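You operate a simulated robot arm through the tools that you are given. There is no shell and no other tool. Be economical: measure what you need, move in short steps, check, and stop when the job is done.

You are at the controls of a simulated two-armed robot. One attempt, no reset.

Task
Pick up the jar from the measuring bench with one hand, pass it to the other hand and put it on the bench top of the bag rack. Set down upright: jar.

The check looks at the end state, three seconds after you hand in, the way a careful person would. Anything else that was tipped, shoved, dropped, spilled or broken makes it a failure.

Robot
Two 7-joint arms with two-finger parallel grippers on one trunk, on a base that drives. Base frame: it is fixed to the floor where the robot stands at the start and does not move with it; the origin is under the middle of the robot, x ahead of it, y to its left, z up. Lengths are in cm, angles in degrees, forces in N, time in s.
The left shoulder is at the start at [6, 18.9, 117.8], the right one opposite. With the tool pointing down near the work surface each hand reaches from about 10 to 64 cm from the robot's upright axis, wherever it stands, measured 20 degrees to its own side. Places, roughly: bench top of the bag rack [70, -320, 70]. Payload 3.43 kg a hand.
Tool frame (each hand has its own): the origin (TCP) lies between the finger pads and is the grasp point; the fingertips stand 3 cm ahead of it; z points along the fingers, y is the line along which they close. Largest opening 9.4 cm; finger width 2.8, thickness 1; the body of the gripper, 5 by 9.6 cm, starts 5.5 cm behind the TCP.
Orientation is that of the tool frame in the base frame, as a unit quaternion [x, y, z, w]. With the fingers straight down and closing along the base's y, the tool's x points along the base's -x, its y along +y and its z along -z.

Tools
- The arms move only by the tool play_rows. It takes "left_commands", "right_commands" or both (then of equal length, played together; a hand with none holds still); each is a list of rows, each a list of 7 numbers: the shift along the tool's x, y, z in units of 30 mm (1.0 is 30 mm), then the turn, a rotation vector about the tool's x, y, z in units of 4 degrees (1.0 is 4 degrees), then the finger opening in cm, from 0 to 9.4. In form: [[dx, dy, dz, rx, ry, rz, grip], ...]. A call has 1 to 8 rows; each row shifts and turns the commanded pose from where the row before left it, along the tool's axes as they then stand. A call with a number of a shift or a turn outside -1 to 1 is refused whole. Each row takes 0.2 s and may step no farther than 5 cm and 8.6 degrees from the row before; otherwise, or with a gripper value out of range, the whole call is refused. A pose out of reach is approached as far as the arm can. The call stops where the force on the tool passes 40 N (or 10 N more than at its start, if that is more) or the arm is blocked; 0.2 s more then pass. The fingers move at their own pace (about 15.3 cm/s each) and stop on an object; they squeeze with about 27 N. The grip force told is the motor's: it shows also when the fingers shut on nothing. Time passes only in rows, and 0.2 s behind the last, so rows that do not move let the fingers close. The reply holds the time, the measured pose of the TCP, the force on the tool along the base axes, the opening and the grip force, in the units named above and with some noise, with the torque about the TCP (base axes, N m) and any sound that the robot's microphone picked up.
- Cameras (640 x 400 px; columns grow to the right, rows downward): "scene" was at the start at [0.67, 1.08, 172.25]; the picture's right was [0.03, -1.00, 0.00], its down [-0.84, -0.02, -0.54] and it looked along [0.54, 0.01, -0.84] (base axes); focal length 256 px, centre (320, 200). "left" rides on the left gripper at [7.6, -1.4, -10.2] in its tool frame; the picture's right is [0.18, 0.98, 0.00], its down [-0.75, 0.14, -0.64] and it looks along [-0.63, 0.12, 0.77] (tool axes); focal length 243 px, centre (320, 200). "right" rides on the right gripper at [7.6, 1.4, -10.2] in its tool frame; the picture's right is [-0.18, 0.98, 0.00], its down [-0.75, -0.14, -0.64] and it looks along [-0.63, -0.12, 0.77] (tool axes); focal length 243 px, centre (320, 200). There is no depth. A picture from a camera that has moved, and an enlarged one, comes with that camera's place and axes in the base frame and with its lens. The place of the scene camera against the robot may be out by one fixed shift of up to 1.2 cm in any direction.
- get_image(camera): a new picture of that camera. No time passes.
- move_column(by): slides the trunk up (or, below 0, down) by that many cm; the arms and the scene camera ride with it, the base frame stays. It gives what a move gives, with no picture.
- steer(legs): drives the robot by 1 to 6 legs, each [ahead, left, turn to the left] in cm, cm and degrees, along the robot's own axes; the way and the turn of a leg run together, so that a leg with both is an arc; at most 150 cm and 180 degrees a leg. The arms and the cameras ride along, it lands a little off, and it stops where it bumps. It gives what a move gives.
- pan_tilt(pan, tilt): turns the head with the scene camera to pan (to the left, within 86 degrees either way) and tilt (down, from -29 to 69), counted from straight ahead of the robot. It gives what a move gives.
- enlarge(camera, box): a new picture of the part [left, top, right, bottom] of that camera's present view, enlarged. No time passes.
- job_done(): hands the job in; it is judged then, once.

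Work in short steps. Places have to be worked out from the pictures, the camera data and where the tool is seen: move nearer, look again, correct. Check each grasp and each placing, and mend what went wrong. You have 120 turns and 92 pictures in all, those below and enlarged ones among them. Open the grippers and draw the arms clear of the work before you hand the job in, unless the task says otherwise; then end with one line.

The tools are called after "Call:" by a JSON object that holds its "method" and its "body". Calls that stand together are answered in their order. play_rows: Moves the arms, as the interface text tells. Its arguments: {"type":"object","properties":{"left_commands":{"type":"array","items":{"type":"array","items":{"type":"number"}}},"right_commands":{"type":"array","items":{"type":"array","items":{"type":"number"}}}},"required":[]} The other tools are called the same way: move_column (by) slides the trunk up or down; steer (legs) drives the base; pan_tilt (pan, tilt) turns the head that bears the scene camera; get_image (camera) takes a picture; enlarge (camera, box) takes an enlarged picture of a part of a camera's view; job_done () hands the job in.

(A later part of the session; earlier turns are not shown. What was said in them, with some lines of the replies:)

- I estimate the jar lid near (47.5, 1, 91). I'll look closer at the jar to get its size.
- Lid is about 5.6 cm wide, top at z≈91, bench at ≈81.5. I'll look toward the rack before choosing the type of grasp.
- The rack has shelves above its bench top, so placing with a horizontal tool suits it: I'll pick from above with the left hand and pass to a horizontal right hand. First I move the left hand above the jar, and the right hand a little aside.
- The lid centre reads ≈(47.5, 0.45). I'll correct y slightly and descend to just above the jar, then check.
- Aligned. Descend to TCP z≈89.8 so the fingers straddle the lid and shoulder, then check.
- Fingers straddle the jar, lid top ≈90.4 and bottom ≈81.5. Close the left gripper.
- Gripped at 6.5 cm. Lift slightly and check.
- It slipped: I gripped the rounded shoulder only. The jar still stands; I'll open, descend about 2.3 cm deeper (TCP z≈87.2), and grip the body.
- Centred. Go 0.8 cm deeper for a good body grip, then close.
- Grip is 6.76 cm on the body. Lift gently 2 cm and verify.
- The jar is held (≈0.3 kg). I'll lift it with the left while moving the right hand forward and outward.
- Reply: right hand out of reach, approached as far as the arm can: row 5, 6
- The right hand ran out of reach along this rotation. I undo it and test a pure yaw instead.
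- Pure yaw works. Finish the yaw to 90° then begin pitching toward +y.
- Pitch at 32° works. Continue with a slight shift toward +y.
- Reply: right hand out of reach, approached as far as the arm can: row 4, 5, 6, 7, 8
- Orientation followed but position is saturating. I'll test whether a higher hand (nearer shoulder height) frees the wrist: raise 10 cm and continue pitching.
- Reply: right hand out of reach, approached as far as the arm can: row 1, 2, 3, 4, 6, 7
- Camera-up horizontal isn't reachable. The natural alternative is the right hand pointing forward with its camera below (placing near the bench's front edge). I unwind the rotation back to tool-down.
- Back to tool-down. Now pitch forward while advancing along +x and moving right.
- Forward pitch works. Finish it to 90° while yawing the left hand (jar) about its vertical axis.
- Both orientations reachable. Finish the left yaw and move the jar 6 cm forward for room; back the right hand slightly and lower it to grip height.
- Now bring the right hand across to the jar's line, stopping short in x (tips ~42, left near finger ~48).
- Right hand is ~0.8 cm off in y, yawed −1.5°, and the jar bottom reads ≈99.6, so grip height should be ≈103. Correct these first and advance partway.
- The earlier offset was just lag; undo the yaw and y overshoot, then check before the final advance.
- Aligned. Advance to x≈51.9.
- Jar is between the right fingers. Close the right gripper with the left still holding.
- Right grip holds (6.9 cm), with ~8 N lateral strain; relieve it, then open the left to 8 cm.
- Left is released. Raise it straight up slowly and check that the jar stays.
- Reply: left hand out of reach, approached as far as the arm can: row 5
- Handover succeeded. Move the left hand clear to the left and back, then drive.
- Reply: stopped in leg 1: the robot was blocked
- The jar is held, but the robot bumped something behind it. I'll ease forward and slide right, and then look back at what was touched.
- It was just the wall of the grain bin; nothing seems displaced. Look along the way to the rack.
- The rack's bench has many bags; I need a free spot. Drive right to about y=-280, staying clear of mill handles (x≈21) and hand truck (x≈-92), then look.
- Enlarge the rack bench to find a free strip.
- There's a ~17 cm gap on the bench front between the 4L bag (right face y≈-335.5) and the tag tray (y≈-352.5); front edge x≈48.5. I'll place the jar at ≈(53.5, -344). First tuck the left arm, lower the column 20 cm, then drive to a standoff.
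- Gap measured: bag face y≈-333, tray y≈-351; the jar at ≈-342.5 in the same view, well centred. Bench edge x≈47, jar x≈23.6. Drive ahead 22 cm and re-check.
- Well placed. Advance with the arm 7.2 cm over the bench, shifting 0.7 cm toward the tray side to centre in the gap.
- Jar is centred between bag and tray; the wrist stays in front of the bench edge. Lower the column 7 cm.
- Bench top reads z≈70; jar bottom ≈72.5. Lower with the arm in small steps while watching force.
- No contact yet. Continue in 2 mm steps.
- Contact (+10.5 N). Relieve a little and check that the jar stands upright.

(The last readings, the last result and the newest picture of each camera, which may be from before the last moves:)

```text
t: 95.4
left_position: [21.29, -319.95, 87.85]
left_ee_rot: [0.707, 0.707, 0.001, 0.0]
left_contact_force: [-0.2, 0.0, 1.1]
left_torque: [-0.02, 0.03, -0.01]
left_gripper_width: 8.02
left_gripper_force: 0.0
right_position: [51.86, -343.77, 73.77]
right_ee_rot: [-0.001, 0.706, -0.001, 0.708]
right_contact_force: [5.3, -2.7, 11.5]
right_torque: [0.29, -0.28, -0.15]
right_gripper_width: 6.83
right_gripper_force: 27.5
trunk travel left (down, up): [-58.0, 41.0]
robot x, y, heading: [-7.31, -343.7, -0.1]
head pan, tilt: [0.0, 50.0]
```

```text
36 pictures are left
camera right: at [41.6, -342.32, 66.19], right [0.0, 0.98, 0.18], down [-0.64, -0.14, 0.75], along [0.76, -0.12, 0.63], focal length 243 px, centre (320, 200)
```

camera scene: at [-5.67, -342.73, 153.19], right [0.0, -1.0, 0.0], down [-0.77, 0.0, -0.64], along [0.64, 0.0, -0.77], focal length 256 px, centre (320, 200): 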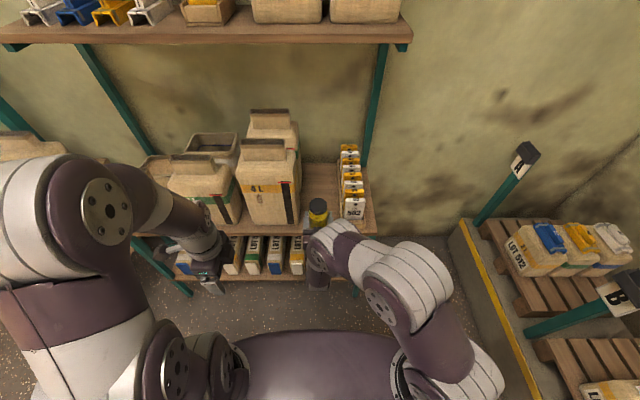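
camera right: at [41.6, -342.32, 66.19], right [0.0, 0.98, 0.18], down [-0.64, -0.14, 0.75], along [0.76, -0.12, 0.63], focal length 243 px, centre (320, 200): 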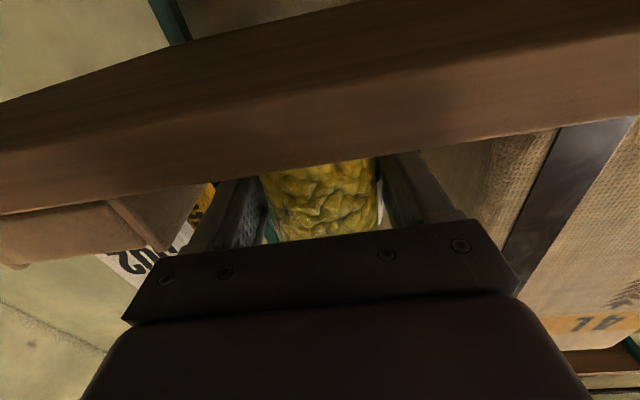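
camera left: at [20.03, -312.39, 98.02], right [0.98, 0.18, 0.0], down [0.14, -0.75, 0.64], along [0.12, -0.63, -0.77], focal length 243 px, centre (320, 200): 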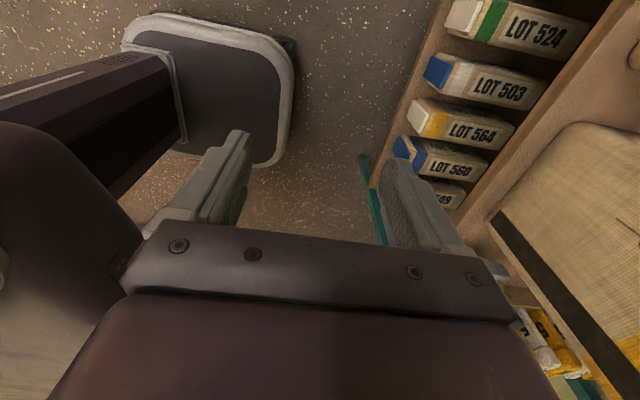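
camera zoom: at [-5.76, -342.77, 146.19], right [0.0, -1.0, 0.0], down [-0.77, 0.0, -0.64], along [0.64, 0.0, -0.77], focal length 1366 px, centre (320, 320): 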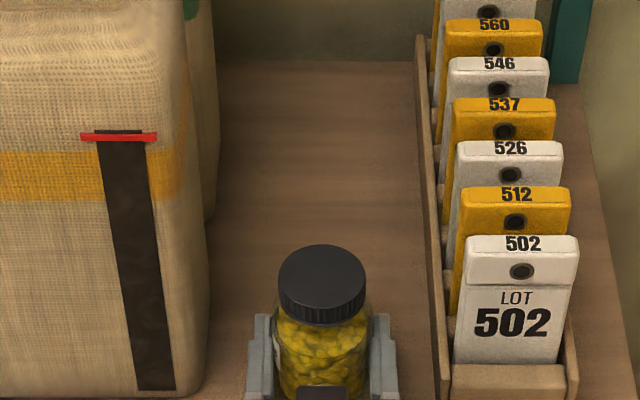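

Contact is at the jar's bottom rim, nearly upright with at most a slight tilt. Release slowly.

Call:
{"method": "play_rows", "body": {"right_commands": [[0, 0, 0, 0, 0, 0, 6.8], [0, 0, 0, 0, 0, 0, 7.0], [0, 0, 0, 0, 0, 0, 7.3], [0, 0, 0, 0, 0, 0, 7.7], [0, 0, 0, 0, 0, 0, 8.2], [0, 0, 0, 0, 0, 0, 8.2]]}}

Call:
{"method": "enlarge", "body": {"camera": "scene", "box": [260, 140, 380, 215]}}

Call:
{"method": "get_image", "body": {"camera": "right"}}

```text
t: 96.8
left_position: [21.37, -320.06, 87.86]
left_ee_rot: [0.707, 0.707, 0.001, 0.0]
left_contact_force: [0.3, -0.7, 0.6]
left_torque: [0.0, -0.01, 0.0]
left_gripper_width: 7.99
left_gripper_force: 0.0
right_position: [51.98, -343.8, 73.6]
right_ee_rot: [-0.002, 0.707, -0.002, 0.707]
right_contact_force: [0.1, 0.0, 0.2]
right_torque: [0.01, -0.02, -0.03]
right_gripper_width: 8.18
right_gripper_force: 0.1
trunk travel left (down, up): [-58.0, 41.0]
robot x, y, heading: [-7.26, -343.77, 0.2]
head pan, tilt: [0.0, 50.0]
```

```text
5.33 times, centred on (320, 178) of scene
camera zoom: at [-5.68, -342.72, 146.18], right [0.0, -1.0, 0.0], down [-0.77, 0.0, -0.64], along [0.64, 0.0, -0.77], focal length 1366 px, centre (320, 320)
```

zoom: 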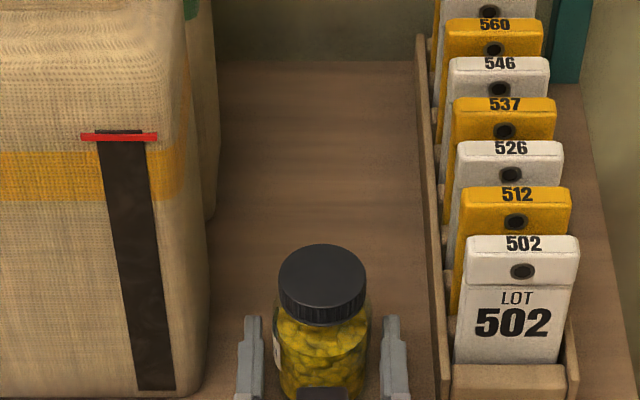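

```text
34 pictures are left
camera right: at [41.58, -342.32, 66.09], right [0.0, 0.98, 0.18], down [-0.64, -0.14, 0.75], along [0.77, -0.12, 0.63], focal length 243 px, centre (320, 200)
```

right: 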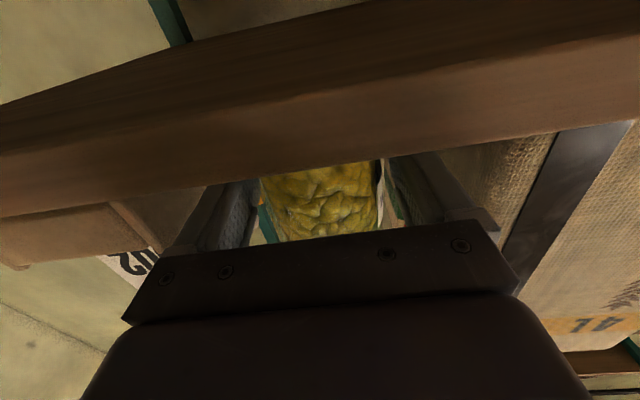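

Jar stands free and upright. Withdraw the right hand straight back.

Call:
{"method": "play_rows", "body": {"right_commands": [[0, 0, -0.3, 0, 0, 0, 8.2], [0, 0, -0.6, 0, 0, 0, 8.2], [0, 0, -0.8, 0, 0, 0, 8.2], [0, 0, -0.8, 0, 0, 0, 8.2], [0, 0, -0.8, 0, 0, 0, 8.2], [0, 0, 0, 0, 0, 0, 8.2]]}}

Call:
{"method": "steer", "body": {"legs": [[-15, 0, 0]]}}

Call:
{"method": "get_image", "body": {"camera": "scene"}}

Call:
{"method": "enlarge", "body": {"camera": "scene", "box": [240, 90, 400, 190]}}

```text
t: 98.2
left_position: [21.41, -320.0, 87.9]
left_ee_rot: [0.707, 0.707, 0.0, 0.0]
left_contact_force: [0.2, 0.1, 0.1]
left_torque: [0.04, -0.01, 0.03]
left_gripper_width: 8.0
left_gripper_force: 0.1
right_position: [42.07, -343.9, 73.73]
right_ee_rot: [-0.003, 0.707, -0.002, 0.707]
right_contact_force: [-0.4, -0.2, -0.8]
right_torque: [0.04, 0.0, 0.03]
right_gripper_width: 8.18
right_gripper_force: 0.1
trunk travel left (down, up): [-58.0, 41.0]
robot x, y, heading: [-6.9, -343.69, -0.0]
head pan, tilt: [0.0, 50.0]
```

```text
t: 99.6
left_position: [6.23, -319.95, 87.9]
left_ee_rot: [0.706, 0.708, 0.001, 0.001]
left_contact_force: [-0.3, 0.6, -0.4]
left_torque: [-0.02, -0.01, -0.03]
left_gripper_width: 8.01
left_gripper_force: 0.1
right_position: [27.1, -343.89, 73.78]
right_ee_rot: [-0.002, 0.707, 0.0, 0.708]
right_contact_force: [-0.8, -0.5, 1.3]
right_torque: [-0.01, 0.02, 0.02]
right_gripper_width: 8.23
right_gripper_force: 0.0
trunk travel left (down, up): [-58.0, 41.0]
robot x, y, heading: [-21.73, -343.45, 0.0]
head pan, tilt: [0.0, 50.0]
```

```text
33 pictures are left
camera scene: at [-20.78, -342.74, 146.19], right [0.0, -1.0, 0.0], down [-0.77, 0.0, -0.64], along [0.64, 0.0, -0.77], focal length 256 px, centre (320, 200)
```

scene: 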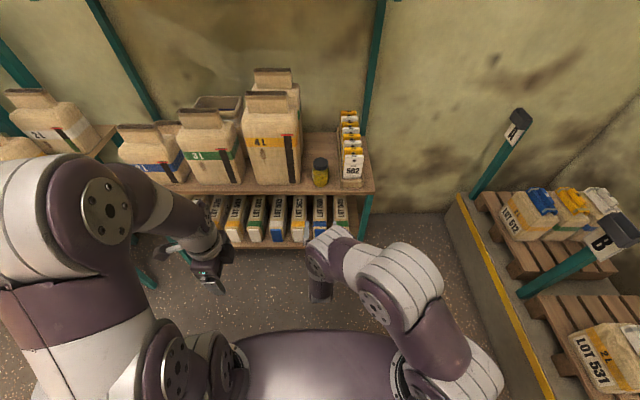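

```text
4.00 times, centred on (320, 140) of scene
camera zoom: at [-20.78, -342.74, 146.19], right [0.0, -1.0, 0.0], down [-0.77, 0.0, -0.64], along [0.64, 0.0, -0.77], focal length 1024 px, centre (320, 440)
```

zoom: 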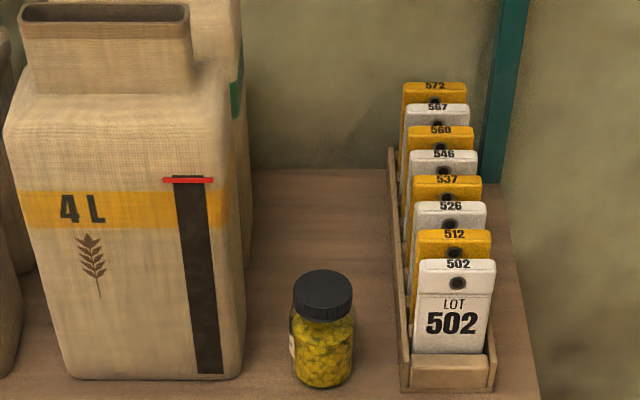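

The jar stands upright on the bench top between the 4L bag and the tag tray, nothing is disturbed, and both arms are clear with the grippers open. Handing in.

Call:
{"method": "job_done", "body": {}}

```text
The job is handed in.
```

The jar is standing upright on the bag rack's bench top. I picked it up with the left hand, passed it to the right hand and set it down with the right. The robot's base bumped the wall of the grain bin once while backing away from the measuring bench; nothing looked moved in the picture I took afterwards.
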